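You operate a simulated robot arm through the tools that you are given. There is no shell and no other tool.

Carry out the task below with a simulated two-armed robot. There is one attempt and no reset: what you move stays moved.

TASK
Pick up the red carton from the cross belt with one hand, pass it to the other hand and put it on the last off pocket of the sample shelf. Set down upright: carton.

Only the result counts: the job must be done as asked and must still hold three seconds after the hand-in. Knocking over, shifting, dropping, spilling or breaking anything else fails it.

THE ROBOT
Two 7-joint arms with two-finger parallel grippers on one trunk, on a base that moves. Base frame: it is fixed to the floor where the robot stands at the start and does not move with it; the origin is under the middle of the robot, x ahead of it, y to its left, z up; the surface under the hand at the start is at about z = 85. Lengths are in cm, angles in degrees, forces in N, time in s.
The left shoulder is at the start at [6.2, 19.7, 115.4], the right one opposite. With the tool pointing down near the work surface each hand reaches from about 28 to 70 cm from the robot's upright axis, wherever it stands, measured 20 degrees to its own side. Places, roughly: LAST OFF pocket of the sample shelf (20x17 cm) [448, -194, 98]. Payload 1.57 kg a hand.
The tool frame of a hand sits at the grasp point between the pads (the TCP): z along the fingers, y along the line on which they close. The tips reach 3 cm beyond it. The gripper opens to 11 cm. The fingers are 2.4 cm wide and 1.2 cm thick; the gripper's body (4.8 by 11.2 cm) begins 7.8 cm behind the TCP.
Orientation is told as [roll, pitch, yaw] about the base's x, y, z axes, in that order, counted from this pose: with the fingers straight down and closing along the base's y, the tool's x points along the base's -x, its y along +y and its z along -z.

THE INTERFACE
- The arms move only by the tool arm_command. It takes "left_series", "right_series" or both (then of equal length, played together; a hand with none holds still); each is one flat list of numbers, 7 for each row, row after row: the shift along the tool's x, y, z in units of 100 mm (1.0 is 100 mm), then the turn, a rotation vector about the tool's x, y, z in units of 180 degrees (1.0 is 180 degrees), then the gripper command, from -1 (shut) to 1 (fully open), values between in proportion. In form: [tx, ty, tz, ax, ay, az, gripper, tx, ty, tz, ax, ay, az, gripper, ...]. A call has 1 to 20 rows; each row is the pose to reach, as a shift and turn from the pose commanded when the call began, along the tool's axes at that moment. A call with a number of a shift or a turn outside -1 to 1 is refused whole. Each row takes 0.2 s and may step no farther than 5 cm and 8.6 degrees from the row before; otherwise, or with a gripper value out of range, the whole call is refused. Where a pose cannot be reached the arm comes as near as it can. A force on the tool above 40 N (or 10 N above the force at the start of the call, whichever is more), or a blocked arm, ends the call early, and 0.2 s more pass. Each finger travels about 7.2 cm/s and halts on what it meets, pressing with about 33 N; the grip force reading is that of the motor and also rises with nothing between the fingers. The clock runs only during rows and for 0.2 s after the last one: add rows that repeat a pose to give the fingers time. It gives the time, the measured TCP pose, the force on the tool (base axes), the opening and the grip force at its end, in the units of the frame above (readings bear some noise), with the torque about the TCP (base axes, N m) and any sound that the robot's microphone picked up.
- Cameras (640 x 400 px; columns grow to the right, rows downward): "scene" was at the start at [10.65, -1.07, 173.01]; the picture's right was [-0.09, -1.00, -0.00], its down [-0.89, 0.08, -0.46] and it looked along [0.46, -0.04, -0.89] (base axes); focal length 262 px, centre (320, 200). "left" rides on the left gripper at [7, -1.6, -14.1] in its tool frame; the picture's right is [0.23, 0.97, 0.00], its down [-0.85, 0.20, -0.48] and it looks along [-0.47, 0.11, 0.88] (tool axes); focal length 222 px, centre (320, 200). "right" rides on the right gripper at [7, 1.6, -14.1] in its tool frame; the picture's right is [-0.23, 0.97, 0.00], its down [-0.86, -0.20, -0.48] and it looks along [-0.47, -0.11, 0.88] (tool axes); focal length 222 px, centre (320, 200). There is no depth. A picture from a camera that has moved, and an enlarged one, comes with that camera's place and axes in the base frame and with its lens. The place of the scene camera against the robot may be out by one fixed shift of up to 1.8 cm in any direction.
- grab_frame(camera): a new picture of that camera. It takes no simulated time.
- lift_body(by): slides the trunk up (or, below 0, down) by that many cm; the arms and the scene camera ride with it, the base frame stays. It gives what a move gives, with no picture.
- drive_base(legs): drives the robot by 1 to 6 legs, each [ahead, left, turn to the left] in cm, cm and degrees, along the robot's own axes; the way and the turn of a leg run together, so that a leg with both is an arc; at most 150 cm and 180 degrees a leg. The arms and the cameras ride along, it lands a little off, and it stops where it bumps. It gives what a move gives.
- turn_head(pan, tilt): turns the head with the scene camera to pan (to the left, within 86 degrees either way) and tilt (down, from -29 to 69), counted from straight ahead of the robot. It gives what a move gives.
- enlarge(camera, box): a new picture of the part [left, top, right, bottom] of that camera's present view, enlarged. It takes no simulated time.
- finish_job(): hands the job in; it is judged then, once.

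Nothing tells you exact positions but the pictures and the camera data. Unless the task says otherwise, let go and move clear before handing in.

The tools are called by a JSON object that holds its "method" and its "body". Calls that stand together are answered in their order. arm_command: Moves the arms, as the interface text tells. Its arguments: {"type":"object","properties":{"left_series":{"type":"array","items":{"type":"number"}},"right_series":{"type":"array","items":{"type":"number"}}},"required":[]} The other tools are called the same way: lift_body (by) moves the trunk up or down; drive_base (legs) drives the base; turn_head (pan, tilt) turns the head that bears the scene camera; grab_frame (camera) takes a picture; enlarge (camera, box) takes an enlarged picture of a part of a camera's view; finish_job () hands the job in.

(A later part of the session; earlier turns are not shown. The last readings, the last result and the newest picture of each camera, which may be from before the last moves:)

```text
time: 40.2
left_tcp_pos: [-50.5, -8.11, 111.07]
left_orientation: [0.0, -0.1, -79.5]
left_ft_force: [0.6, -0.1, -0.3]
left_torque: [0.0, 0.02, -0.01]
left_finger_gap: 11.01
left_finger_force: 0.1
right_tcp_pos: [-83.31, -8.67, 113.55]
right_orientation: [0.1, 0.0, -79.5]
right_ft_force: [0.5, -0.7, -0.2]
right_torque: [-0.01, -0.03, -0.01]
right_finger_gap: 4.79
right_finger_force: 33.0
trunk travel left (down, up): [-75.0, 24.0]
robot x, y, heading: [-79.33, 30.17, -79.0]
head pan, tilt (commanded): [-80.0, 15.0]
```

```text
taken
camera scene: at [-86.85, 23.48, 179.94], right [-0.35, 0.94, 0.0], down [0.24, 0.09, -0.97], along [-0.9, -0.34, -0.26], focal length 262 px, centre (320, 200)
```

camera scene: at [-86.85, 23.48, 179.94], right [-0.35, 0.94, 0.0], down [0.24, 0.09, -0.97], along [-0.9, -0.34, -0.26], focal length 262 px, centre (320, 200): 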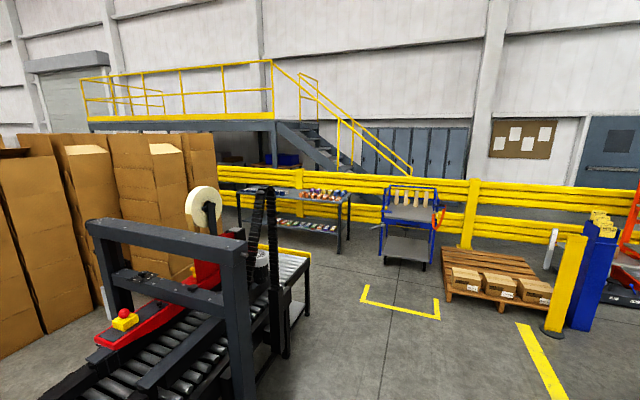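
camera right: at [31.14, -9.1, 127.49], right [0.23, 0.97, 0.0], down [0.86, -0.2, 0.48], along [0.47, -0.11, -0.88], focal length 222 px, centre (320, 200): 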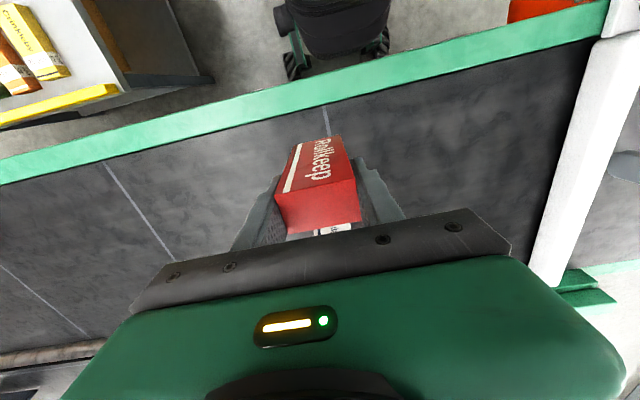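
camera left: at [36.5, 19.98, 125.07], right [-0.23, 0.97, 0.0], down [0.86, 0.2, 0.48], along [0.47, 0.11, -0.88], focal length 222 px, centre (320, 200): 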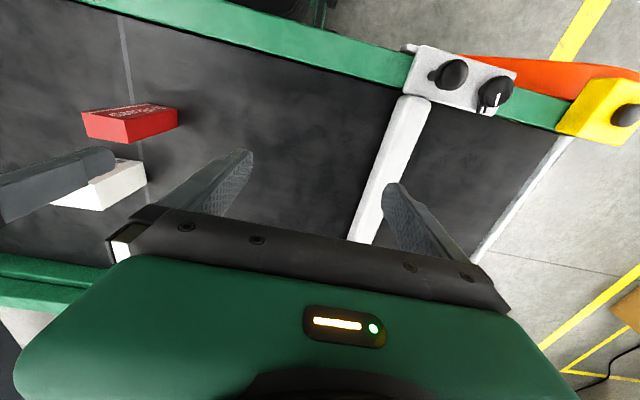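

The roller line ends near x ≈ −260, with a wide gap before the bench at x ≈ −435; beyond it a corridor leads back past the carton stacks to the right side. I turn to face −x and drive along the line, then look again.

{"method": "drive_base", "body": {"legs": [[0, 0, -100.5], [130, -8, 0]]}}

{"method": "turn_head", "body": {"pan": 15, "tilt": 30}}

{"method": "grab_frame", "body": {"camera": "scene"}}

{"method": "turn_head", "body": {"pan": 75, "tilt": 35}}

{"method": "grab_frame", "body": {"camera": "scene"}}

```text
time: 51.1
left_tcp_pos: [-255.13, 23.05, 111.17]
left_orientation: [-0.2, -0.1, 177.8]
left_ft_force: [-0.9, -0.1, -0.9]
left_torque: [0.02, 0.0, -0.01]
left_finger_gap: 11.04
left_finger_force: 0.0
right_tcp_pos: [-248.27, 55.11, 113.58]
right_orientation: [0.0, 0.0, 177.7]
right_ft_force: [-0.4, 0.9, 0.4]
right_torque: [0.04, 0.0, 0.04]
right_finger_gap: 4.8
right_finger_force: 32.3
trunk travel left (down, up): [-75.0, 24.0]
robot x, y, heading: [-211.0, 42.79, 177.9]
head pan, tilt (commanded): [-80.0, 15.0]
```

```text
time: 52.8
left_tcp_pos: [-255.07, 23.03, 111.09]
left_orientation: [-0.2, -0.1, 177.7]
left_ft_force: [-0.2, 0.2, 0.5]
left_torque: [-0.01, 0.01, 0.02]
left_finger_gap: 10.98
left_finger_force: 0.0
right_tcp_pos: [-248.27, 54.96, 113.5]
right_orientation: [0.0, -0.1, 177.7]
right_ft_force: [0.3, 0.1, 0.3]
right_torque: [0.02, 0.0, -0.02]
right_finger_gap: 4.81
right_finger_force: 33.1
trunk travel left (down, up): [-75.0, 24.0]
robot x, y, heading: [-210.99, 42.97, 177.6]
head pan, tilt (commanded): [15.0, 30.0]
```

```text
taken
camera scene: at [-222.14, 40.68, 177.51], right [-0.22, 0.98, 0.0], down [0.49, 0.11, -0.87], along [-0.84, -0.19, -0.5], focal length 262 px, centre (320, 200)
```

scene: 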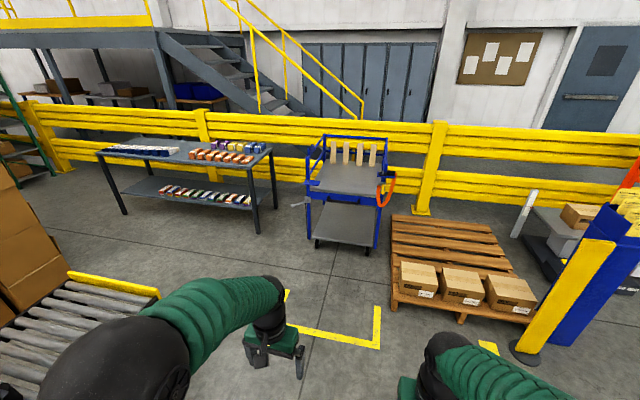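

```text
time: 54.1
left_tcp_pos: [-255.1, 23.04, 111.0]
left_orientation: [-0.1, -0.1, 177.7]
left_ft_force: [0.0, -0.1, 0.0]
left_torque: [0.02, -0.02, 0.0]
left_finger_gap: 11.03
left_finger_force: 0.0
right_tcp_pos: [-248.24, 55.22, 113.61]
right_orientation: [0.0, -0.1, 177.7]
right_ft_force: [0.7, 0.7, 0.2]
right_torque: [0.01, -0.01, 0.01]
right_finger_gap: 4.8
right_finger_force: 32.4
trunk travel left (down, up): [-75.0, 24.0]
robot x, y, heading: [-211.25, 43.34, 177.8]
head pan, tilt (commanded): [75.0, 35.0]
```

```text
taken
camera scene: at [-215.94, 34.26, 176.74], right [-0.95, 0.3, 0.0], down [0.17, 0.55, -0.82], along [-0.24, -0.78, -0.57], focal length 262 px, centre (320, 200)
```

scene: 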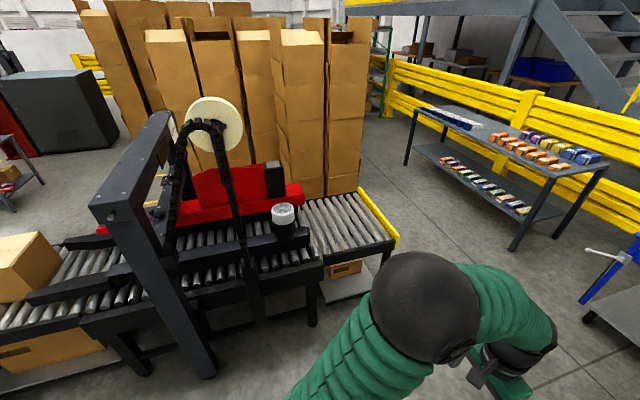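

The roller line ends at about (−285, −48…−102); the pallet starts at (−368, 67) and the bench at x = −435. I drive on to about (−318, 5) to see down the corridor toward the stacks.

{"method": "drive_base", "body": {"legs": [[105, 0, 0], [5, 40, 0]]}}

{"method": "turn_head", "body": {"pan": 86, "tilt": 35}}

{"method": "grab_frame", "body": {"camera": "scene"}}

```text
time: 61.6
left_tcp_pos: [-365.66, -12.64, 111.17]
left_orientation: [0.2, -0.2, 177.9]
left_ft_force: [0.0, 0.5, 0.7]
left_torque: [0.01, -0.07, -0.01]
left_finger_gap: 11.03
left_finger_force: 0.1
right_tcp_pos: [-358.98, 19.4, 113.64]
right_orientation: [0.2, -0.3, 177.7]
right_ft_force: [-0.3, 0.6, 0.2]
right_torque: [-0.05, 0.0, 0.01]
right_finger_gap: 4.79
right_finger_force: 33.2
trunk travel left (down, up): [-75.0, 24.0]
robot x, y, heading: [-321.34, 6.9, 178.0]
head pan, tilt (commanded): [75.0, 35.0]
```

```text
time: 62.4
left_tcp_pos: [-365.61, -12.91, 111.05]
left_orientation: [0.0, -0.1, 177.9]
left_ft_force: [0.1, 0.3, 0.0]
left_torque: [-0.03, 0.01, -0.01]
left_finger_gap: 10.99
left_finger_force: 0.1
right_tcp_pos: [-359.01, 19.19, 113.55]
right_orientation: [0.0, -0.3, 177.9]
right_ft_force: [0.0, -0.7, 0.6]
right_torque: [0.0, -0.02, 0.03]
right_finger_gap: 4.81
right_finger_force: 33.1
trunk travel left (down, up): [-75.0, 24.0]
robot x, y, heading: [-321.57, 7.56, 178.1]
head pan, tilt (commanded): [85.9, 35.0]
```

```text
taken
camera scene: at [-324.97, -1.81, 176.74], right [-0.99, 0.11, 0.0], down [0.06, 0.57, -0.82], along [-0.09, -0.81, -0.57], focal length 262 px, centre (320, 200)
```

scene: 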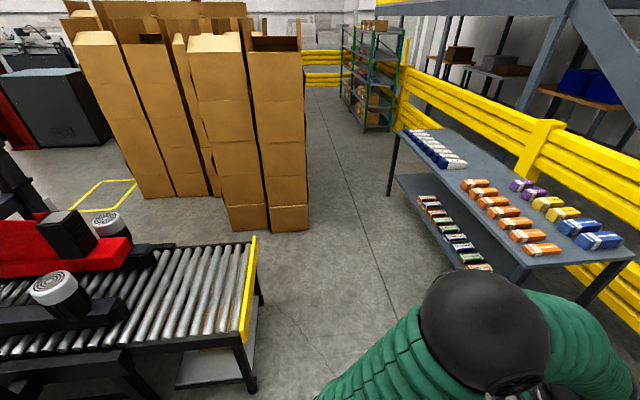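

Here the corridor is narrower than thought: the front stacks stand at y ≈ −204 (x −257…−335) and the roller's far side is near y ≈ −130. I look in more detail at the gap and past the stacks, and at my own base through the wrist cameras.

{"method": "turn_head", "body": {"pan": 86, "tilt": 10}}

{"method": "grab_frame", "body": {"camera": "scene"}}

{"method": "grab_frame", "body": {"camera": "left"}}

{"method": "grab_frame", "body": {"camera": "right"}}

```text
time: 63.2
left_tcp_pos: [-365.66, -13.0, 111.11]
left_orientation: [-0.1, -0.1, 177.8]
left_ft_force: [1.6, 0.4, 0.4]
left_torque: [0.02, -0.04, 0.04]
left_finger_gap: 10.99
left_finger_force: 0.1
right_tcp_pos: [-358.98, 19.2, 113.48]
right_orientation: [-0.1, -0.3, 177.8]
right_ft_force: [0.8, -0.5, -0.6]
right_torque: [0.0, 0.0, -0.02]
right_finger_gap: 4.81
right_finger_force: 33.2
trunk travel left (down, up): [-75.0, 24.0]
robot x, y, heading: [-321.74, 7.63, 177.9]
head pan, tilt (commanded): [85.9, 10.0]
```

```text
taken
camera scene: at [-325.03, -2.42, 180.74], right [-0.99, 0.11, 0.0], down [0.02, 0.17, -0.98], along [-0.11, -0.98, -0.17], focal length 262 px, centre (320, 200)
```

scene: 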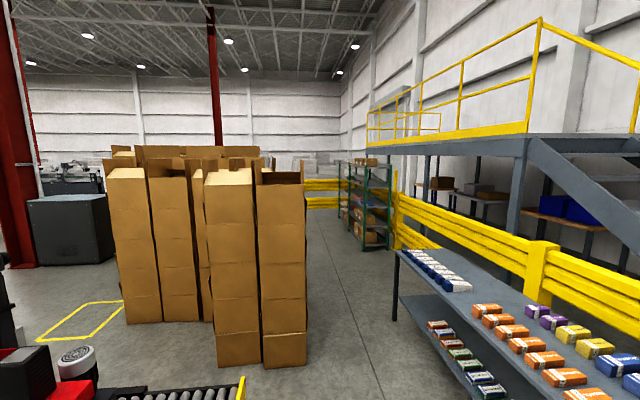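

```text
taken
camera left: at [-358.49, -11.74, 125.17], right [0.19, -0.98, 0.0], down [-0.86, -0.17, 0.48], along [-0.47, -0.09, -0.88], focal length 222 px, centre (320, 200)
```

left: 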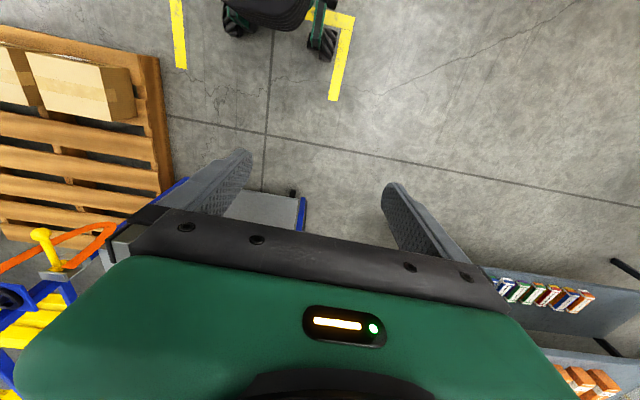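

```text
taken
camera right: at [-351.93, 17.26, 127.61], right [-0.26, -0.96, 0.0], down [-0.85, 0.23, 0.48], along [-0.46, 0.13, -0.88], focal length 222 px, centre (320, 200)
```

right: 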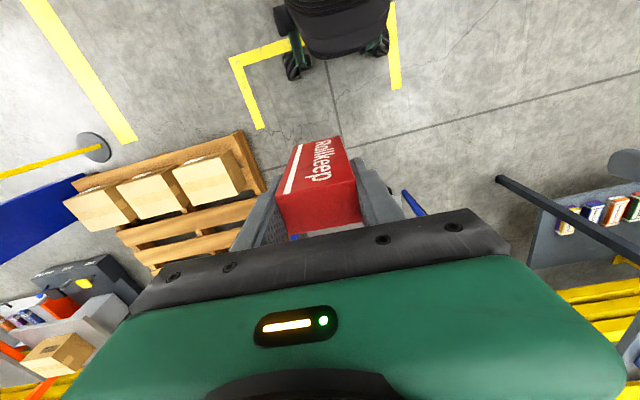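

The base is only about ±24 cm wide, so the 74 cm gap is passable if the elbows are drawn in by stretching the arms forward. I turn to face −y and drive to about (−362, −80) for a closer look at the gap.

{"method": "drive_base", "body": {"legs": [[0, 0, 92], [50, -25, 0], [35, -15, 0]]}}

{"method": "turn_head", "body": {"pan": 45, "tilt": 35}}

{"method": "grab_frame", "body": {"camera": "scene"}}

{"method": "turn_head", "body": {"pan": 20, "tilt": 55}}

{"method": "grab_frame", "body": {"camera": "scene"}}

```text
time: 72.4
left_tcp_pos: [-340.23, -121.54, 111.11]
left_orientation: [-0.1, -0.3, -90.5]
left_ft_force: [0.2, 0.2, -0.1]
left_torque: [-0.03, -0.02, -0.02]
left_finger_gap: 10.99
left_finger_force: 0.1
right_tcp_pos: [-372.58, -115.86, 113.57]
right_orientation: [0.0, -0.3, -90.5]
right_ft_force: [-0.4, -0.3, -0.5]
right_torque: [0.0, 0.0, 0.02]
right_finger_gap: 4.8
right_finger_force: 32.7
trunk travel left (down, up): [-75.0, 24.0]
robot x, y, heading: [-362.06, -78.76, -90.5]
head pan, tilt (commanded): [85.9, 10.0]
```

```text
time: 73.5
left_tcp_pos: [-340.31, -121.55, 111.13]
left_orientation: [-0.2, -0.2, -90.4]
left_ft_force: [-0.3, -0.2, 0.3]
left_torque: [0.03, -0.01, -0.02]
left_finger_gap: 10.99
left_finger_force: 0.0
right_tcp_pos: [-372.65, -115.91, 113.5]
right_orientation: [0.0, -0.2, -90.5]
right_ft_force: [0.3, -0.3, -0.9]
right_torque: [-0.03, -0.02, 0.01]
right_finger_gap: 4.83
right_finger_force: 32.7
trunk travel left (down, up): [-75.0, 24.0]
robot x, y, heading: [-361.75, -78.33, -90.5]
head pan, tilt (commanded): [45.0, 35.0]
```

```text
taken
camera scene: at [-354.56, -88.36, 176.74], right [-0.71, -0.7, 0.0], down [-0.4, 0.41, -0.82], along [0.58, -0.58, -0.57], focal length 262 px, centre (320, 200)
```

scene: 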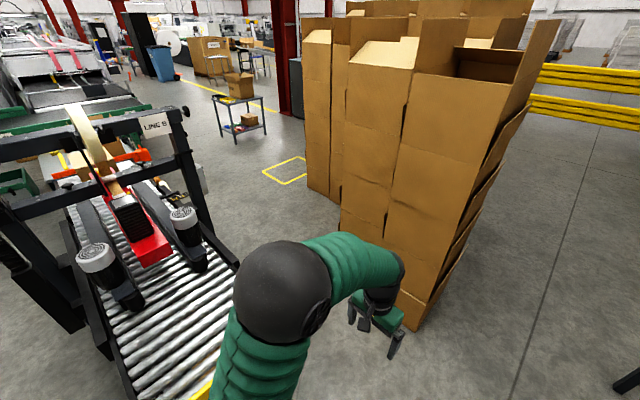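

```text
time: 74.4
left_tcp_pos: [-340.39, -121.65, 111.16]
left_orientation: [-0.1, -0.1, -90.4]
left_ft_force: [-0.9, -0.2, 0.1]
left_torque: [0.0, -0.01, 0.0]
left_finger_gap: 11.0
left_finger_force: 0.0
right_tcp_pos: [-372.62, -115.87, 113.47]
right_orientation: [0.0, -0.2, -90.5]
right_ft_force: [-0.4, -1.3, -0.2]
right_torque: [0.0, 0.02, -0.03]
right_finger_gap: 4.81
right_finger_force: 33.0
trunk travel left (down, up): [-75.0, 24.0]
robot x, y, heading: [-362.08, -77.84, -90.6]
head pan, tilt (commanded): [20.0, 55.0]
```

```text
taken
camera scene: at [-358.3, -88.91, 173.91], right [-0.94, -0.34, 0.0], down [-0.28, 0.77, -0.57], along [0.19, -0.54, -0.82], focal length 262 px, centre (320, 200)
```

scene: 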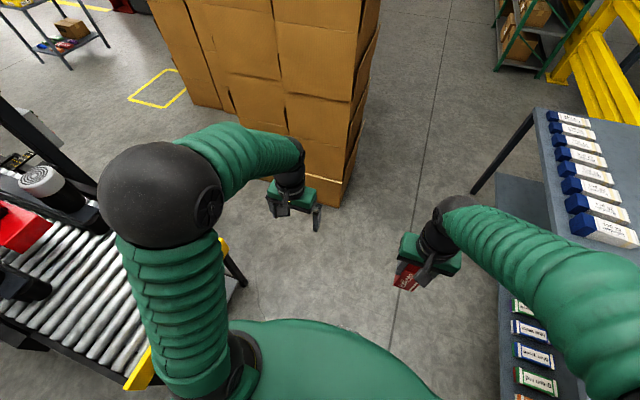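

The stack corner is at about (−332, −204) and the roller's far edge at y ≈ −129, leaving a 74 cm gap, with a clear way beyond it. I turn to heading 0 here and then stretch the arms forward to bring the elbows in.

{"method": "drive_base", "body": {"legs": [[0, 0, 90.5]]}}

{"method": "arm_command", "body": {"left_series": [-0.25, -0.1, 0, 0, 0, 0, 1, -0.5, -0.2, 0, 0, 0, 0, 1, -0.75, -0.3, 0, 0, 0, 0, 1, -1.0, -0.4, 0, 0, 0, 0, 1, -1.0, -0.4, 0, 0, 0, 0, 1], "right_series": [-0.25, -0.1, 0, 0, 0, 0, -1, -0.5, -0.2, 0, 0, 0, 0, -1, -0.75, -0.3, 0, 0, 0, 0, -1, -1.0, -0.4, 0, 0, 0, 0, -1, -1.0, -0.4, 0, 0, 0, 0, -1]}}

{"method": "turn_head", "body": {"pan": 0, "tilt": 60}}

{"method": "grab_frame", "body": {"camera": "scene"}}

```text
time: 78.7
left_tcp_pos: [-319.29, -55.45, 111.15]
left_orientation: [0.0, -0.1, 1.6]
left_ft_force: [-0.4, 0.0, -0.7]
left_torque: [0.02, -0.01, 0.01]
left_finger_gap: 11.0
left_finger_force: 0.1
right_tcp_pos: [-323.86, -87.98, 113.54]
right_orientation: [0.0, -0.3, 1.4]
right_ft_force: [-0.3, 0.1, -0.7]
right_torque: [-0.03, -0.01, -0.01]
right_finger_gap: 4.78
right_finger_force: 33.3
trunk travel left (down, up): [-75.0, 24.0]
robot x, y, heading: [-361.66, -78.71, 1.5]
head pan, tilt (commanded): [20.0, 55.0]
```

```text
time: 79.9
left_tcp_pos: [-309.21, -59.32, 111.19]
left_orientation: [-0.1, -0.2, 1.6]
left_ft_force: [0.2, -0.2, 0.4]
left_torque: [0.0, 0.02, -0.02]
left_finger_gap: 11.02
left_finger_force: 0.1
right_tcp_pos: [-313.66, -91.78, 113.48]
right_orientation: [0.0, -0.3, 1.5]
right_ft_force: [-0.4, 1.0, 0.2]
right_torque: [0.01, 0.0, -0.04]
right_finger_gap: 4.8
right_finger_force: 33.0
trunk travel left (down, up): [-75.0, 24.0]
robot x, y, heading: [-361.57, -78.49, 1.8]
head pan, tilt (commanded): [20.0, 55.0]
```

```text
time: 80.7
left_tcp_pos: [-309.17, -59.19, 111.25]
left_orientation: [-0.1, -0.2, 1.5]
left_ft_force: [-0.1, -0.6, -0.2]
left_torque: [0.01, 0.01, 0.01]
left_finger_gap: 10.99
left_finger_force: 0.0
right_tcp_pos: [-313.87, -91.8, 113.52]
right_orientation: [0.0, -0.2, 1.5]
right_ft_force: [0.6, -0.1, 0.3]
right_torque: [0.02, 0.01, 0.0]
right_finger_gap: 4.82
right_finger_force: 33.3
trunk travel left (down, up): [-75.0, 24.0]
robot x, y, heading: [-362.24, -78.68, 1.8]
head pan, tilt (commanded): [0.0, 60.0]
```

```text
taken
camera scene: at [-350.78, -78.53, 173.3], right [0.03, -1.0, 0.0], down [-0.87, -0.03, -0.5], along [0.5, 0.01, -0.87], focal length 262 px, centre (320, 200)
```

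scene: 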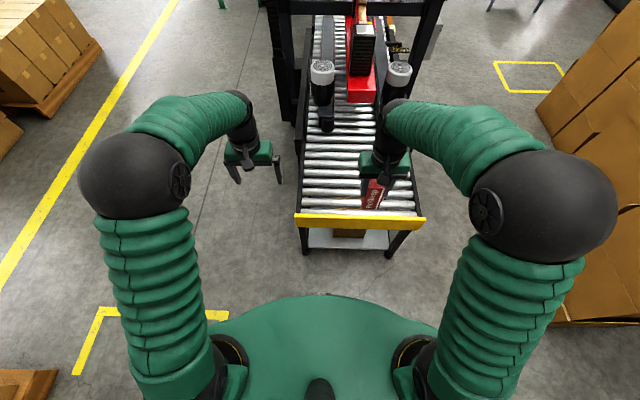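

The elbows still stick out to about 50 cm. I stretch both hands about 14 cm further forward and look at the elbows again.

{"method": "arm_command", "body": {"left_series": [-0.25, 0, 0, 0, 0, 0, 1, -0.5, 0, 0, 0, 0, 0, 1, -0.75, 0, 0, 0, 0, 0, 1, -0.95, 0, 0, 0, 0, 0, 1, -0.95, 0, 0, 0, 0, 0, 1], "right_series": [-0.25, 0, 0, 0, 0, 0, -1, -0.5, 0, 0, 0, 0, 0, -1, -0.75, 0, 0, 0, 0, 0, -1, -1.0, 0, 0, 0, 0, 0, -1, -1.0, 0, 0, 0, 0, 0, -1]}}

{"method": "arm_command", "body": {"right_series": [-0.25, 0, 0, 0, 0, 0, -1, -0.45, 0, 0, 0, 0, 0, -1, -0.45, 0, 0, 0, 0, 0, -1]}}

{"method": "grab_frame", "body": {"camera": "scene"}}

```text
time: 81.9
left_tcp_pos: [-299.81, -58.87, 111.19]
left_orientation: [0.0, -0.3, 1.5]
left_ft_force: [0.9, 0.7, 0.1]
left_torque: [0.0, -0.03, 0.0]
left_finger_gap: 11.02
left_finger_force: 0.1
right_tcp_pos: [-304.02, -91.34, 113.62]
right_orientation: [0.0, -0.3, 1.5]
right_ft_force: [-0.5, 0.2, -0.3]
right_torque: [0.02, -0.03, -0.04]
right_finger_gap: 4.81
right_finger_force: 33.4
trunk travel left (down, up): [-75.0, 24.0]
robot x, y, heading: [-361.8, -78.54, 1.8]
head pan, tilt (commanded): [0.0, 60.0]
```

```text
time: 82.7
left_tcp_pos: [-299.79, -58.96, 111.26]
left_orientation: [-0.1, -0.3, 1.7]
left_ft_force: [-0.3, 0.3, 0.2]
left_torque: [0.03, 0.0, -0.02]
left_finger_gap: 10.98
left_finger_force: 0.0
right_tcp_pos: [-299.46, -91.25, 113.61]
right_orientation: [-0.1, -0.4, 1.6]
right_ft_force: [-1.0, 0.4, 0.8]
right_torque: [-0.01, 0.01, 0.0]
right_finger_gap: 4.81
right_finger_force: 32.8
trunk travel left (down, up): [-75.0, 24.0]
robot x, y, heading: [-361.65, -78.48, 1.6]
head pan, tilt (commanded): [0.0, 60.0]
```

```text
taken
camera scene: at [-350.76, -78.52, 173.3], right [0.03, -1.0, 0.0], down [-0.87, -0.03, -0.5], along [0.5, 0.01, -0.87], focal length 262 px, centre (320, 200)
```

scene: 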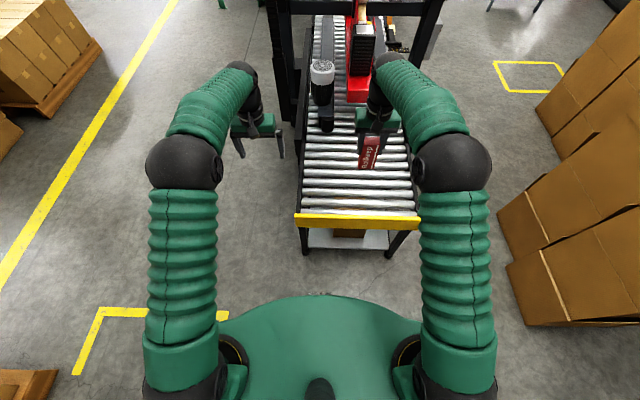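

The arms are now narrow (about ±35 cm). I check the far side of the taping machine and the stacks ahead before entering the gap.

{"method": "turn_head", "body": {"pan": -15, "tilt": 38}}

{"method": "grab_frame", "body": {"camera": "scene"}}

{"method": "enlarge", "body": {"camera": "scene", "box": [240, 60, 560, 260]}}

```text
time: 83.6
left_tcp_pos: [-299.59, -58.92, 110.99]
left_orientation: [-0.1, -0.2, 1.6]
left_ft_force: [-0.6, -0.1, -0.3]
left_torque: [0.0, 0.01, -0.01]
left_finger_gap: 11.01
left_finger_force: 0.0
right_tcp_pos: [-299.33, -91.28, 113.49]
right_orientation: [0.0, -0.3, 1.6]
right_ft_force: [-0.7, 0.3, -0.6]
right_torque: [-0.01, -0.04, 0.01]
right_finger_gap: 4.79
right_finger_force: 33.0
trunk travel left (down, up): [-75.0, 24.0]
robot x, y, heading: [-361.86, -78.49, 1.6]
head pan, tilt (commanded): [-15.0, 38.0]
```

```text
taken
camera scene: at [-348.79, -80.69, 176.25], right [-0.23, -0.97, 0.0], down [-0.6, 0.14, -0.79], along [0.76, -0.18, -0.62], focal length 262 px, centre (320, 200)
```

scene: 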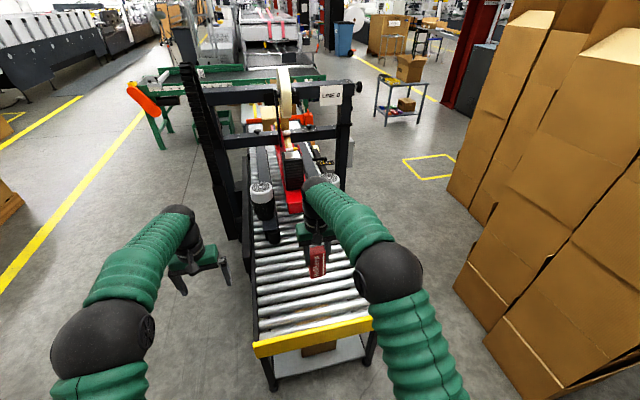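

```text
2.00 times, centred on (400, 160) of scene
camera zoom: at [-348.79, -80.69, 176.25], right [-0.23, -0.97, 0.0], down [-0.6, 0.14, -0.79], along [0.76, -0.18, -0.62], focal length 525 px, centre (160, 280)
```

zoom: 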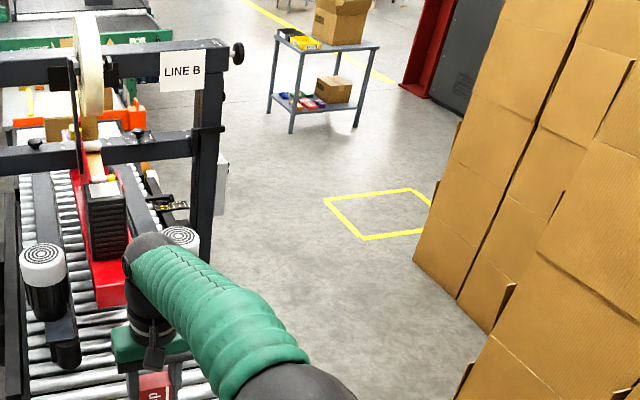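

The tape machine's far post stands at x ≈ −197 and reaches to y ≈ −140. I straighten the heading, bring the left hand inward, and move sideways toward y ≈ −155.

{"method": "arm_command", "body": {"left_series": [0, -0.3, 0, 0, 0, 0, 1, 0, -0.6, 0, 0, 0, 0, 1, 0, -0.9, 0, 0, 0, 0, 1, 0, -1.0, 0, 0, 0, 0, 1, 0, -1.0, 0, 0, 0, 0, 1]}}

{"method": "drive_base", "body": {"legs": [[0, 0, -1.6], [0, -70, 0]]}}

{"method": "turn_head", "body": {"pan": -20, "tilt": 55}}

{"method": "grab_frame", "body": {"camera": "scene"}}

{"method": "grab_frame", "body": {"camera": "right"}}

```text
time: 84.8
left_tcp_pos: [-299.58, -68.84, 111.21]
left_orientation: [0.1, -0.3, 1.6]
left_ft_force: [-0.8, 0.1, -0.6]
left_torque: [0.03, -0.04, 0.03]
left_finger_gap: 11.01
left_finger_force: 0.1
right_tcp_pos: [-299.44, -91.34, 113.44]
right_orientation: [-0.1, -0.4, 1.4]
right_ft_force: [0.0, 0.3, -0.4]
right_torque: [0.0, -0.03, 0.02]
right_finger_gap: 4.8
right_finger_force: 32.8
trunk travel left (down, up): [-75.0, 24.0]
robot x, y, heading: [-362.09, -78.51, 1.8]
head pan, tilt (commanded): [-15.0, 38.0]
```

```text
time: 89.0
left_tcp_pos: [-299.3, -141.25, 111.23]
left_orientation: [-0.3, -0.2, -0.2]
left_ft_force: [0.3, 0.6, -0.3]
left_torque: [-0.01, 0.0, 0.0]
left_finger_gap: 11.01
left_finger_force: 0.1
right_tcp_pos: [-299.86, -163.73, 113.49]
right_orientation: [-0.2, -0.3, -0.3]
right_ft_force: [-0.1, 0.7, -0.4]
right_torque: [-0.03, -0.03, -0.03]
right_finger_gap: 4.79
right_finger_force: 33.1
trunk travel left (down, up): [-75.0, 24.0]
robot x, y, heading: [-361.94, -149.59, 0.0]
head pan, tilt (commanded): [-15.0, 38.0]
```

```text
time: 89.8
left_tcp_pos: [-299.48, -141.45, 111.27]
left_orientation: [0.0, -0.4, -0.2]
left_ft_force: [1.3, 0.3, 0.6]
left_torque: [-0.04, -0.01, -0.01]
left_finger_gap: 11.0
left_finger_force: 0.0
right_tcp_pos: [-300.09, -164.1, 113.63]
right_orientation: [0.0, -0.3, -0.4]
right_ft_force: [0.8, 0.1, -0.4]
right_torque: [-0.03, 0.03, -0.02]
right_finger_gap: 4.79
right_finger_force: 32.9
trunk travel left (down, up): [-75.0, 24.0]
robot x, y, heading: [-362.16, -149.19, -0.0]
head pan, tilt (commanded): [-20.0, 55.0]
```

```text
taken
camera scene: at [-350.49, -151.91, 173.9], right [-0.34, -0.94, 0.0], down [-0.77, 0.28, -0.57], along [0.54, -0.2, -0.82], focal length 262 px, centre (320, 200)
```

scene: 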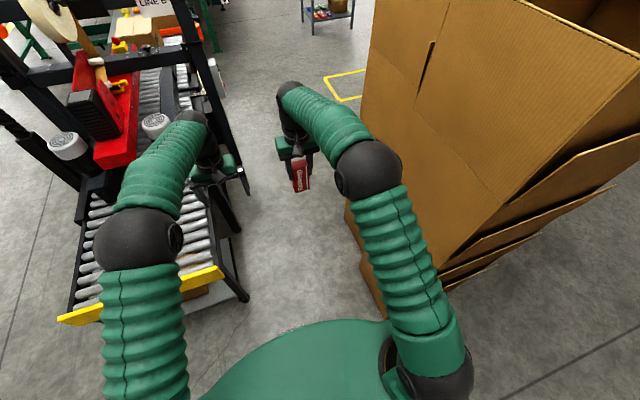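

```text
taken
camera right: at [-307.03, -162.37, 127.7], right [0.23, 0.97, 0.0], down [0.85, -0.2, 0.48], along [0.47, -0.11, -0.87], focal length 222 px, centre (320, 200)
```

right: 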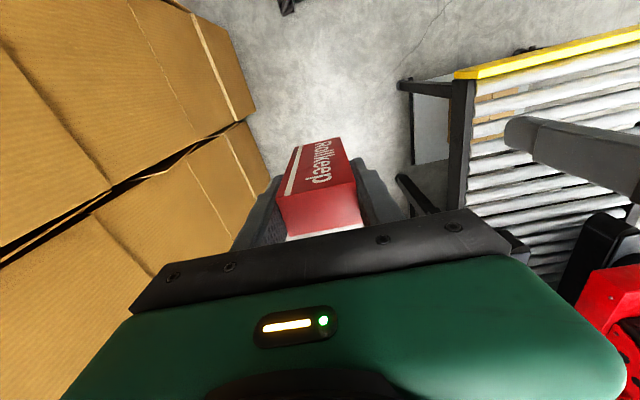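

From the right wrist camera the stack front is at y ≈ −198…−206 and the roller frame at y ≈ −124.5. The best centreline is y ≈ −156, so I shift there and go ahead 45 cm, then check.

{"method": "drive_base", "body": {"legs": [[0, -6.5, 0], [45, 0, 0]]}}

{"method": "grab_frame", "body": {"camera": "scene"}}

{"method": "grab_frame", "body": {"camera": "right"}}

{"method": "grab_frame", "body": {"camera": "left"}}

```text
time: 93.1
left_tcp_pos: [-254.68, -149.04, 111.55]
left_orientation: [0.3, -0.5, -0.3]
left_ft_force: [-0.4, 0.5, 0.1]
left_torque: [0.03, -0.03, 0.02]
left_finger_gap: 11.0
left_finger_force: 0.1
right_tcp_pos: [-255.29, -171.56, 113.6]
right_orientation: [0.4, -0.5, -0.4]
right_ft_force: [0.0, 0.3, -0.6]
right_torque: [0.0, 0.0, -0.02]
right_finger_gap: 4.8
right_finger_force: 32.8
trunk travel left (down, up): [-75.0, 24.0]
robot x, y, heading: [-317.08, -156.07, -0.2]
head pan, tilt (commanded): [-20.0, 55.0]
```

```text
taken
camera scene: at [-305.88, -160.35, 173.89], right [-0.35, -0.94, -0.01], down [-0.77, 0.29, -0.57], along [0.54, -0.19, -0.82], focal length 262 px, centre (320, 200)
```

scene: 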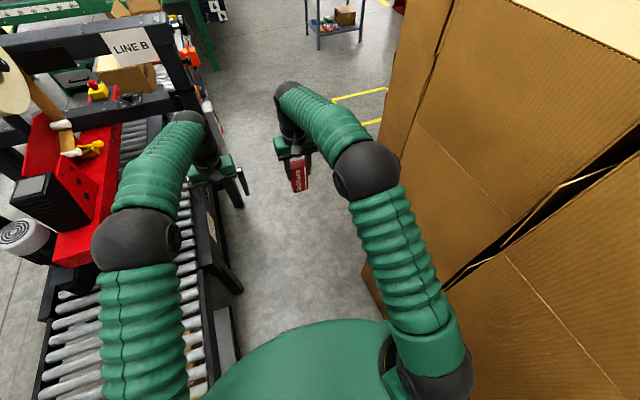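

```text
taken
camera right: at [-262.3, -170.01, 127.7], right [0.23, 0.97, 0.01], down [0.85, -0.21, 0.48], along [0.47, -0.11, -0.87], focal length 222 px, centre (320, 200)
```

right: 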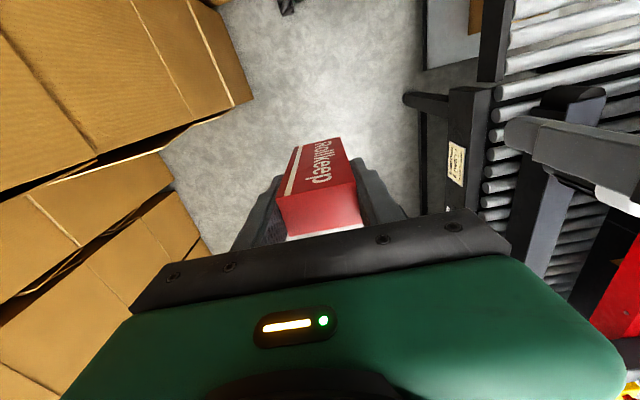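

```text
taken
camera left: at [-261.78, -150.79, 125.53], right [-0.22, 0.98, 0.0], down [0.85, 0.19, 0.49], along [0.47, 0.11, -0.87], focal length 222 px, centre (320, 200)
```

left: 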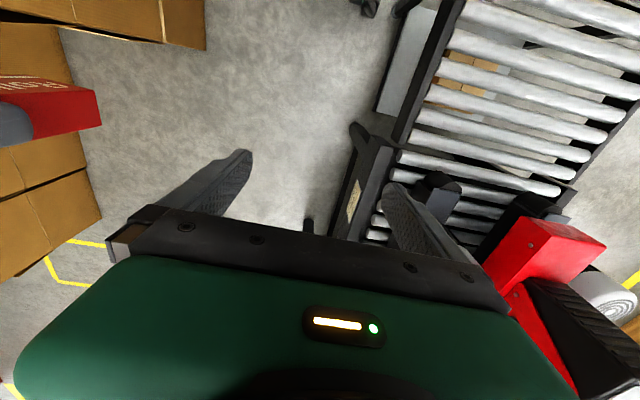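

The robot fits in the gap: the machine's stand is at y ≈ −128 and the stack at −198…−206, so I drift a few cm right while going ahead 50 cm.

{"method": "drive_base", "body": {"legs": [[0, -3, 0], [50, -3, 0]]}}

{"method": "grab_frame", "body": {"camera": "scene"}}

{"method": "grab_frame", "body": {"camera": "left"}}

{"method": "grab_frame", "body": {"camera": "right"}}

```text
time: 96.5
left_tcp_pos: [-204.76, -153.2, 111.53]
left_orientation: [-0.4, -0.4, 0.2]
left_ft_force: [0.2, 0.9, 0.2]
left_torque: [-0.04, 0.01, -0.03]
left_finger_gap: 11.02
left_finger_force: 0.1
right_tcp_pos: [-205.25, -175.76, 113.99]
right_orientation: [-0.2, -0.5, 0.1]
right_ft_force: [-0.2, -0.1, 0.5]
right_torque: [-0.03, -0.02, 0.0]
right_finger_gap: 4.8
right_finger_force: 33.1
trunk travel left (down, up): [-75.0, 24.0]
robot x, y, heading: [-266.33, -161.7, 0.1]
head pan, tilt (commanded): [-20.0, 55.0]
```

```text
taken
camera scene: at [-255.65, -164.6, 173.92], right [-0.34, -0.94, 0.0], down [-0.77, 0.28, -0.57], along [0.54, -0.2, -0.82], focal length 262 px, centre (320, 200)
```

scene: 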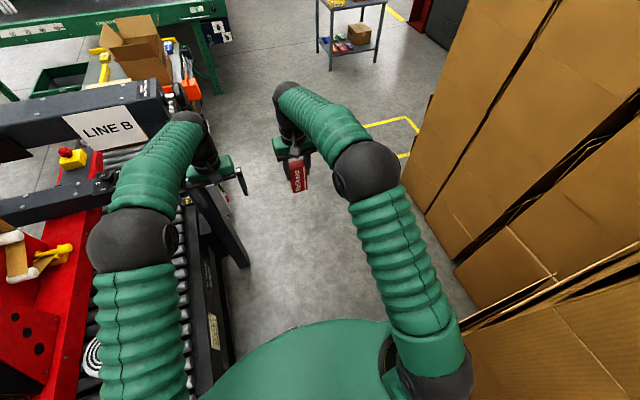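

```text
taken
camera left: at [-211.81, -154.86, 125.58], right [-0.23, 0.97, -0.01], down [0.85, 0.21, 0.48], along [0.47, 0.1, -0.87], focal length 222 px, centre (320, 200)
```

left: 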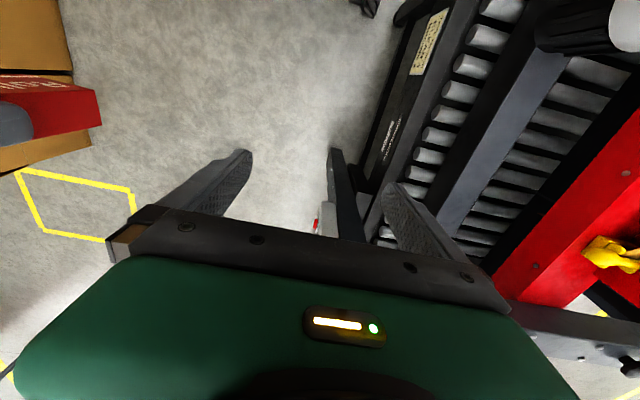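

```text
taken
camera right: at [-212.22, -174.02, 127.98], right [0.23, 0.97, 0.0], down [0.85, -0.2, 0.49], along [0.48, -0.11, -0.87], focal length 222 px, centre (320, 200)
```

right: 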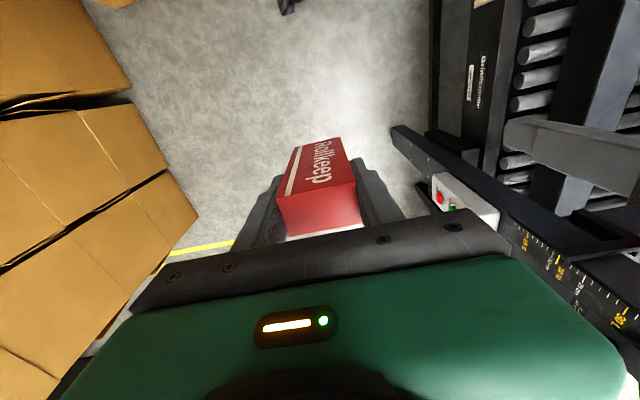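

The hands are past the stacks; ahead on the left the machine's post and its button box reach y ≈ −147 at x ≈ −177. I turn 15° right and move forward-right so the left elbow keeps clear.

{"method": "drive_base", "body": {"legs": [[0, -3, 0], [0, 0, -15], [30, -8, 0]]}}

{"method": "grab_frame", "body": {"camera": "scene"}}

{"method": "grab_frame", "body": {"camera": "left"}}

```text
time: 99.9
left_tcp_pos: [-177.86, -186.81, 111.71]
left_orientation: [-1.0, -0.7, -15.0]
left_ft_force: [0.2, 0.2, 0.2]
left_torque: [-0.06, 0.0, -0.02]
left_finger_gap: 10.97
left_finger_force: 0.1
right_tcp_pos: [-184.22, -208.32, 114.24]
right_orientation: [-0.9, -0.8, -15.0]
right_ft_force: [-0.5, -0.1, 0.7]
right_torque: [-0.02, 0.0, 0.04]
right_finger_gap: 4.83
right_finger_force: 33.2
trunk travel left (down, up): [-75.0, 24.0]
robot x, y, heading: [-239.95, -180.0, -15.1]
head pan, tilt (commanded): [-20.0, 55.0]
```

```text
taken
camera scene: at [-229.63, -184.02, 173.93], right [-0.58, -0.82, 0.01], down [-0.67, 0.47, -0.58], along [0.47, -0.34, -0.82], focal length 262 px, centre (320, 200)
```

scene: 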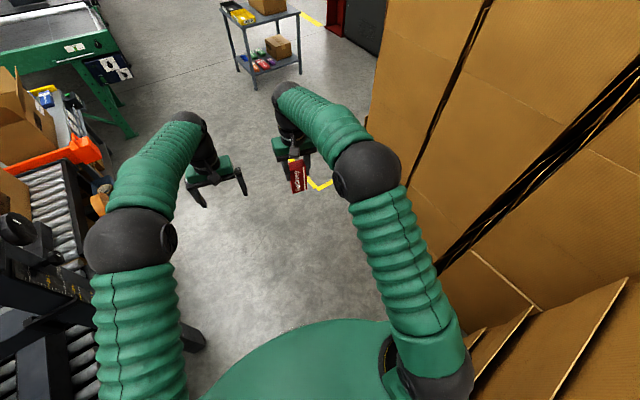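

```text
taken
camera left: at [-185.09, -186.54, 125.67], right [0.03, 1.0, -0.02], down [0.87, -0.02, 0.48], along [0.48, -0.03, -0.87], focal length 222 px, centre (320, 200)
```

left: 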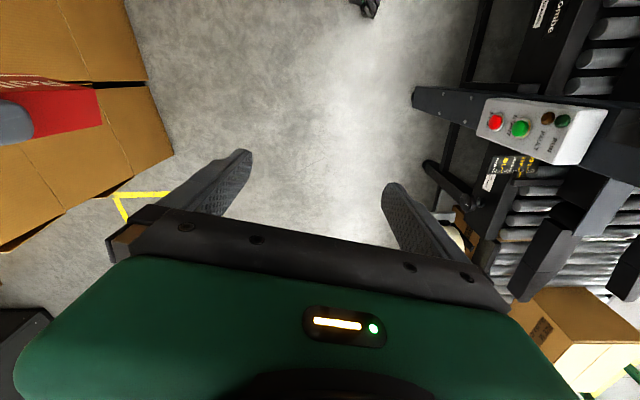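

Clear on both sides now. I go on forward-right, turn back to heading 0 and advance past the machine.

{"method": "drive_base", "body": {"legs": [[35, -3, 0], [0, 0, 15], [60, -5, 0]]}}

{"method": "turn_head", "body": {"pan": 0, "tilt": 35}}

{"method": "grab_frame", "body": {"camera": "scene"}}

```text
time: 106.1
left_tcp_pos: [-85.43, -187.13, 111.78]
left_orientation: [-0.3, -0.6, 0.9]
left_ft_force: [-0.3, 0.1, 0.2]
left_torque: [-0.01, -0.02, 0.01]
left_finger_gap: 11.01
left_finger_force: 0.0
right_tcp_pos: [-85.64, -209.76, 114.19]
right_orientation: [-0.3, -0.7, 0.9]
right_ft_force: [-0.5, 0.8, 0.4]
right_torque: [0.0, 0.0, -0.01]
right_finger_gap: 4.81
right_finger_force: 32.5
trunk travel left (down, up): [-75.0, 24.0]
robot x, y, heading: [-146.95, -196.75, 0.8]
head pan, tilt (commanded): [-20.0, 55.0]
```

```text
time: 106.9
left_tcp_pos: [-85.43, -187.23, 111.8]
left_orientation: [-0.4, -0.7, 0.9]
left_ft_force: [-0.1, 0.5, -0.5]
left_torque: [-0.01, 0.02, -0.01]
left_finger_gap: 11.02
left_finger_force: 0.1
right_tcp_pos: [-85.73, -209.75, 114.13]
right_orientation: [-0.3, -0.8, 0.9]
right_ft_force: [-0.8, 0.7, -0.1]
right_torque: [0.01, 0.04, 0.03]
right_finger_gap: 4.82
right_finger_force: 33.2
trunk travel left (down, up): [-75.0, 24.0]
robot x, y, heading: [-147.09, -196.74, 0.9]
head pan, tilt (commanded): [0.0, 35.0]
```

```text
taken
camera scene: at [-133.63, -197.05, 176.7], right [0.01, -1.0, 0.0], down [-0.58, -0.01, -0.82], along [0.82, 0.01, -0.58], focal length 262 px, centre (320, 200)
```

scene: 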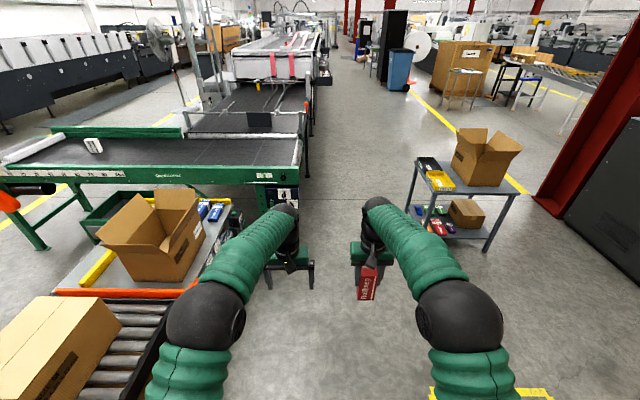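

The aisle beyond is open: between the cross belt's end (y ≈ −183) and the rack (corner ≈ (55, −282)) there is about 1 m. I zoom in on this passage and the machine's right side ahead.

{"method": "enlarge", "body": {"camera": "scene", "box": [220, 100, 540, 300]}}

{"method": "turn_head", "body": {"pan": 5, "tilt": 8}}

{"method": "enlarge", "body": {"camera": "scene", "box": [260, 140, 420, 240]}}

{"method": "enlarge", "body": {"camera": "scene", "box": [310, 170, 390, 220]}}

```text
2.00 times, centred on (380, 200) of scene
camera zoom: at [-133.63, -197.05, 176.7], right [0.01, -1.0, 0.0], down [-0.58, -0.01, -0.82], along [0.82, 0.01, -0.58], focal length 525 px, centre (200, 200)
```

zoom: 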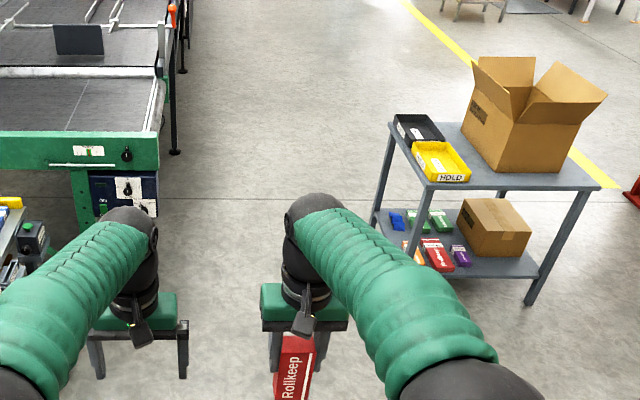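

```text
time: 107.8
left_tcp_pos: [-85.47, -187.3, 111.83]
left_orientation: [-0.4, -0.8, 0.9]
left_ft_force: [0.8, -0.5, 0.0]
left_torque: [-0.04, 0.02, 0.01]
left_finger_gap: 11.0
left_finger_force: 0.1
right_tcp_pos: [-85.81, -209.74, 114.13]
right_orientation: [-0.2, -0.8, 0.9]
right_ft_force: [0.3, 0.3, 0.2]
right_torque: [0.01, -0.02, 0.03]
right_finger_gap: 4.78
right_finger_force: 32.6
trunk travel left (down, up): [-75.0, 24.0]
robot x, y, heading: [-146.74, -196.87, 0.8]
head pan, tilt (commanded): [5.0, 8.0]
```

```text
4.00 times, centred on (340, 190) of scene
camera zoom: at [-133.29, -196.26, 181.04], right [0.1, -0.99, 0.0], down [-0.14, -0.01, -0.99], along [0.98, 0.1, -0.14], focal length 1050 px, centre (240, 240)
```

zoom: 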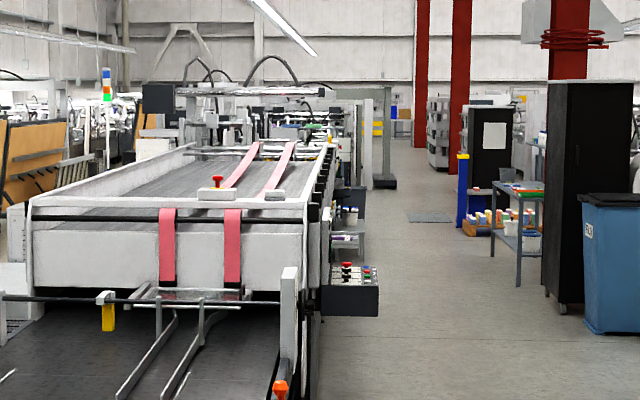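

```text
8.00 times, centred on (350, 195) of scene
camera zoom: at [-133.29, -196.26, 181.04], right [0.1, -0.99, 0.0], down [-0.14, -0.01, -0.99], along [0.98, 0.1, -0.14], focal length 2099 px, centre (80, 240)
```

zoom: 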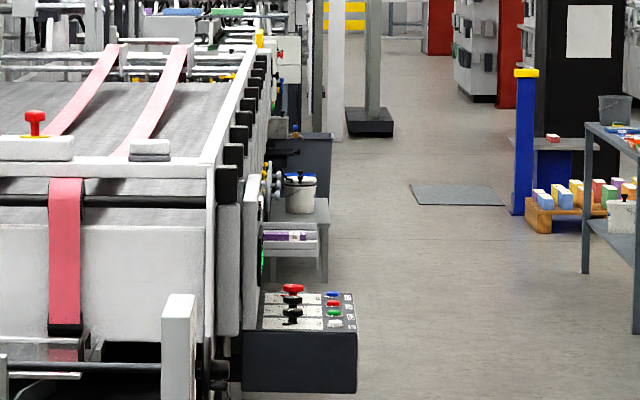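

The small stand beside the machine at x ≈ 448 (with a white pot on it and purple cartons below) looks like the sample shelf. I drive through the passage along y ≈ −232.

{"method": "drive_base", "body": {"legs": [[130, -35, -0.8], [110, 0, 0]]}}

{"method": "turn_head", "body": {"pan": 0, "tilt": 25}}

{"method": "grab_frame", "body": {"camera": "scene"}}

{"method": "enlarge", "body": {"camera": "scene", "box": [220, 80, 380, 180]}}

```text
time: 119.8
left_tcp_pos: [155.66, -216.79, 112.02]
left_orientation: [-0.4, -0.8, 1.7]
left_ft_force: [-0.4, 0.6, -0.2]
left_torque: [-0.01, -0.01, -0.03]
left_finger_gap: 11.03
left_finger_force: 0.0
right_tcp_pos: [155.61, -239.08, 114.18]
right_orientation: [-0.3, -0.9, 1.5]
right_ft_force: [0.4, 0.4, 0.0]
right_torque: [-0.04, 0.01, -0.01]
right_finger_gap: 4.8
right_finger_force: 33.1
trunk travel left (down, up): [-75.0, 24.0]
robot x, y, heading: [94.69, -227.11, 1.2]
head pan, tilt (commanded): [5.0, 8.0]
```

```text
time: 120.6
left_tcp_pos: [155.51, -216.81, 112.01]
left_orientation: [-0.4, -0.9, 1.6]
left_ft_force: [-0.4, 0.3, -0.5]
left_torque: [0.0, 0.02, 0.0]
left_finger_gap: 11.04
left_finger_force: 0.2
right_tcp_pos: [155.54, -239.18, 114.4]
right_orientation: [-0.3, -0.9, 1.3]
right_ft_force: [0.2, -0.9, 0.2]
right_torque: [0.0, -0.01, 0.01]
right_finger_gap: 4.79
right_finger_force: 33.3
trunk travel left (down, up): [-75.0, 24.0]
robot x, y, heading: [94.22, -226.8, 1.4]
head pan, tilt (commanded): [0.0, 25.0]
```

```text
taken
camera scene: at [108.13, -227.05, 178.29], right [0.02, -1.0, 0.0], down [-0.42, -0.01, -0.91], along [0.9, 0.02, -0.42], focal length 262 px, centre (320, 200)
```

scene: 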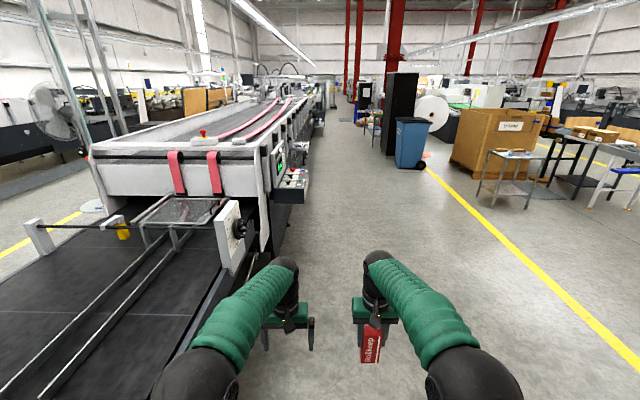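

```text
4.00 times, centred on (300, 130) of scene
camera zoom: at [108.13, -227.05, 178.29], right [0.02, -1.0, 0.0], down [-0.42, -0.01, -0.91], along [0.9, 0.02, -0.42], focal length 1050 px, centre (400, 480)
```

zoom: 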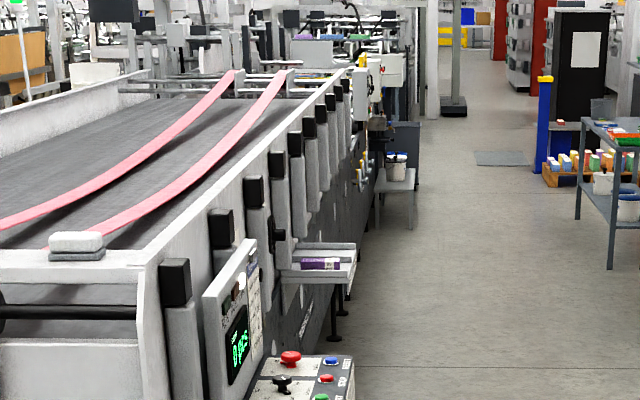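

The projected pocket position falls on the tray fixed to the machine's side (with a purple item in it). I enlarge it.

{"method": "enlarge", "body": {"camera": "scene", "box": [280, 130, 320, 155]}}

{"method": "enlarge", "body": {"camera": "scene", "box": [240, 120, 340, 220]}}

```text
16.00 times, centred on (300, 142) of scene
camera zoom: at [108.13, -227.05, 178.29], right [0.02, -1.0, 0.0], down [-0.42, -0.01, -0.91], along [0.9, 0.02, -0.42], focal length 4198 px, centre (640, 1120)
```

zoom: 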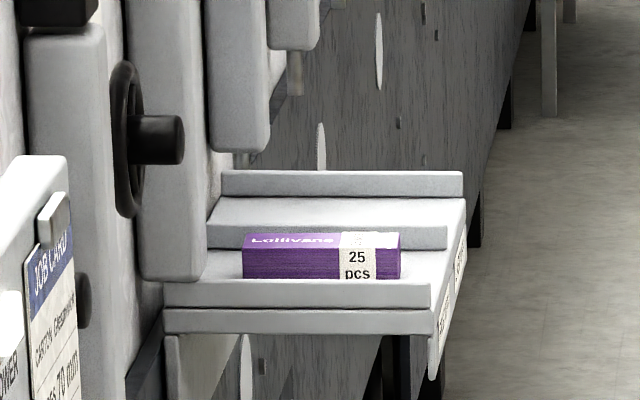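

```text
4.00 times, centred on (290, 170) of scene
camera zoom: at [108.13, -227.05, 178.29], right [0.02, -1.0, 0.0], down [-0.42, -0.01, -0.91], along [0.9, 0.02, -0.42], focal length 1050 px, centre (440, 320)
```

zoom: 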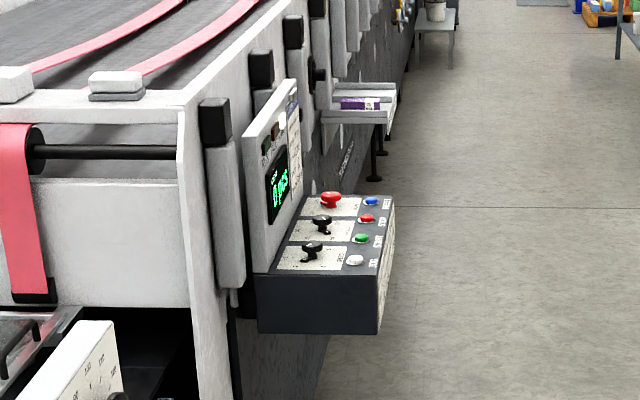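

The sample shelf is an open tray with low lips and two pockets; a purple carton lies in one of them. I drive along y ≈ −262 past the console and look at the tray from closer.

{"method": "drive_base", "body": {"legs": [[110, -37, -1.3], [130, 0, 0]]}}

{"method": "turn_head", "body": {"pan": 30, "tilt": 35}}

{"method": "grab_frame", "body": {"camera": "scene"}}

```text
time: 132.8
left_tcp_pos: [398.91, -254.56, 112.0]
left_orientation: [-0.4, -0.9, -1.2]
left_ft_force: [-0.3, -0.5, 0.1]
left_torque: [-0.01, -0.01, -0.03]
left_finger_gap: 11.0
left_finger_force: 0.0
right_tcp_pos: [397.84, -277.02, 114.32]
right_orientation: [-0.3, -1.1, -1.3]
right_ft_force: [0.5, -0.1, -0.2]
right_torque: [0.03, 0.02, 0.01]
right_finger_gap: 4.8
right_finger_force: 33.4
trunk travel left (down, up): [-75.0, 24.0]
robot x, y, heading: [337.44, -261.63, -1.6]
head pan, tilt (commanded): [0.0, 25.0]
```

```text
time: 133.7
left_tcp_pos: [398.74, -254.61, 112.14]
left_orientation: [-0.4, -1.0, -1.2]
left_ft_force: [-0.4, 0.8, -0.4]
left_torque: [0.03, 0.03, 0.02]
left_finger_gap: 10.97
left_finger_force: 0.2
right_tcp_pos: [397.72, -276.93, 114.46]
right_orientation: [-0.3, -1.1, -1.3]
right_ft_force: [-0.1, 0.2, 0.0]
right_torque: [0.0, 0.01, 0.0]
right_finger_gap: 4.81
right_finger_force: 32.6
trunk travel left (down, up): [-75.0, 24.0]
robot x, y, heading: [337.25, -262.09, -1.2]
head pan, tilt (commanded): [30.0, 35.0]
```

```text
taken
camera scene: at [349.62, -258.09, 176.72], right [0.48, -0.88, 0.0], down [-0.51, -0.27, -0.82], along [0.72, 0.39, -0.58], focal length 262 px, centre (320, 200)
```

scene: 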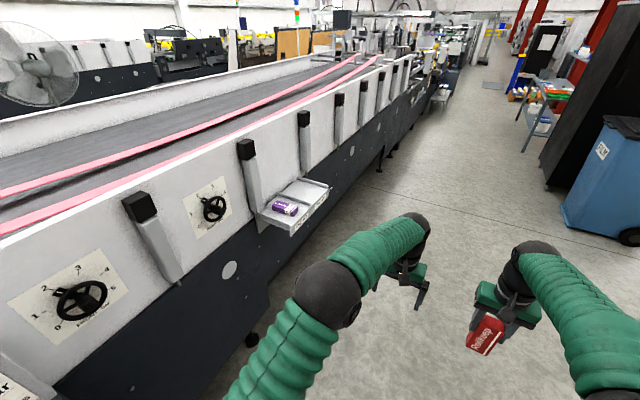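

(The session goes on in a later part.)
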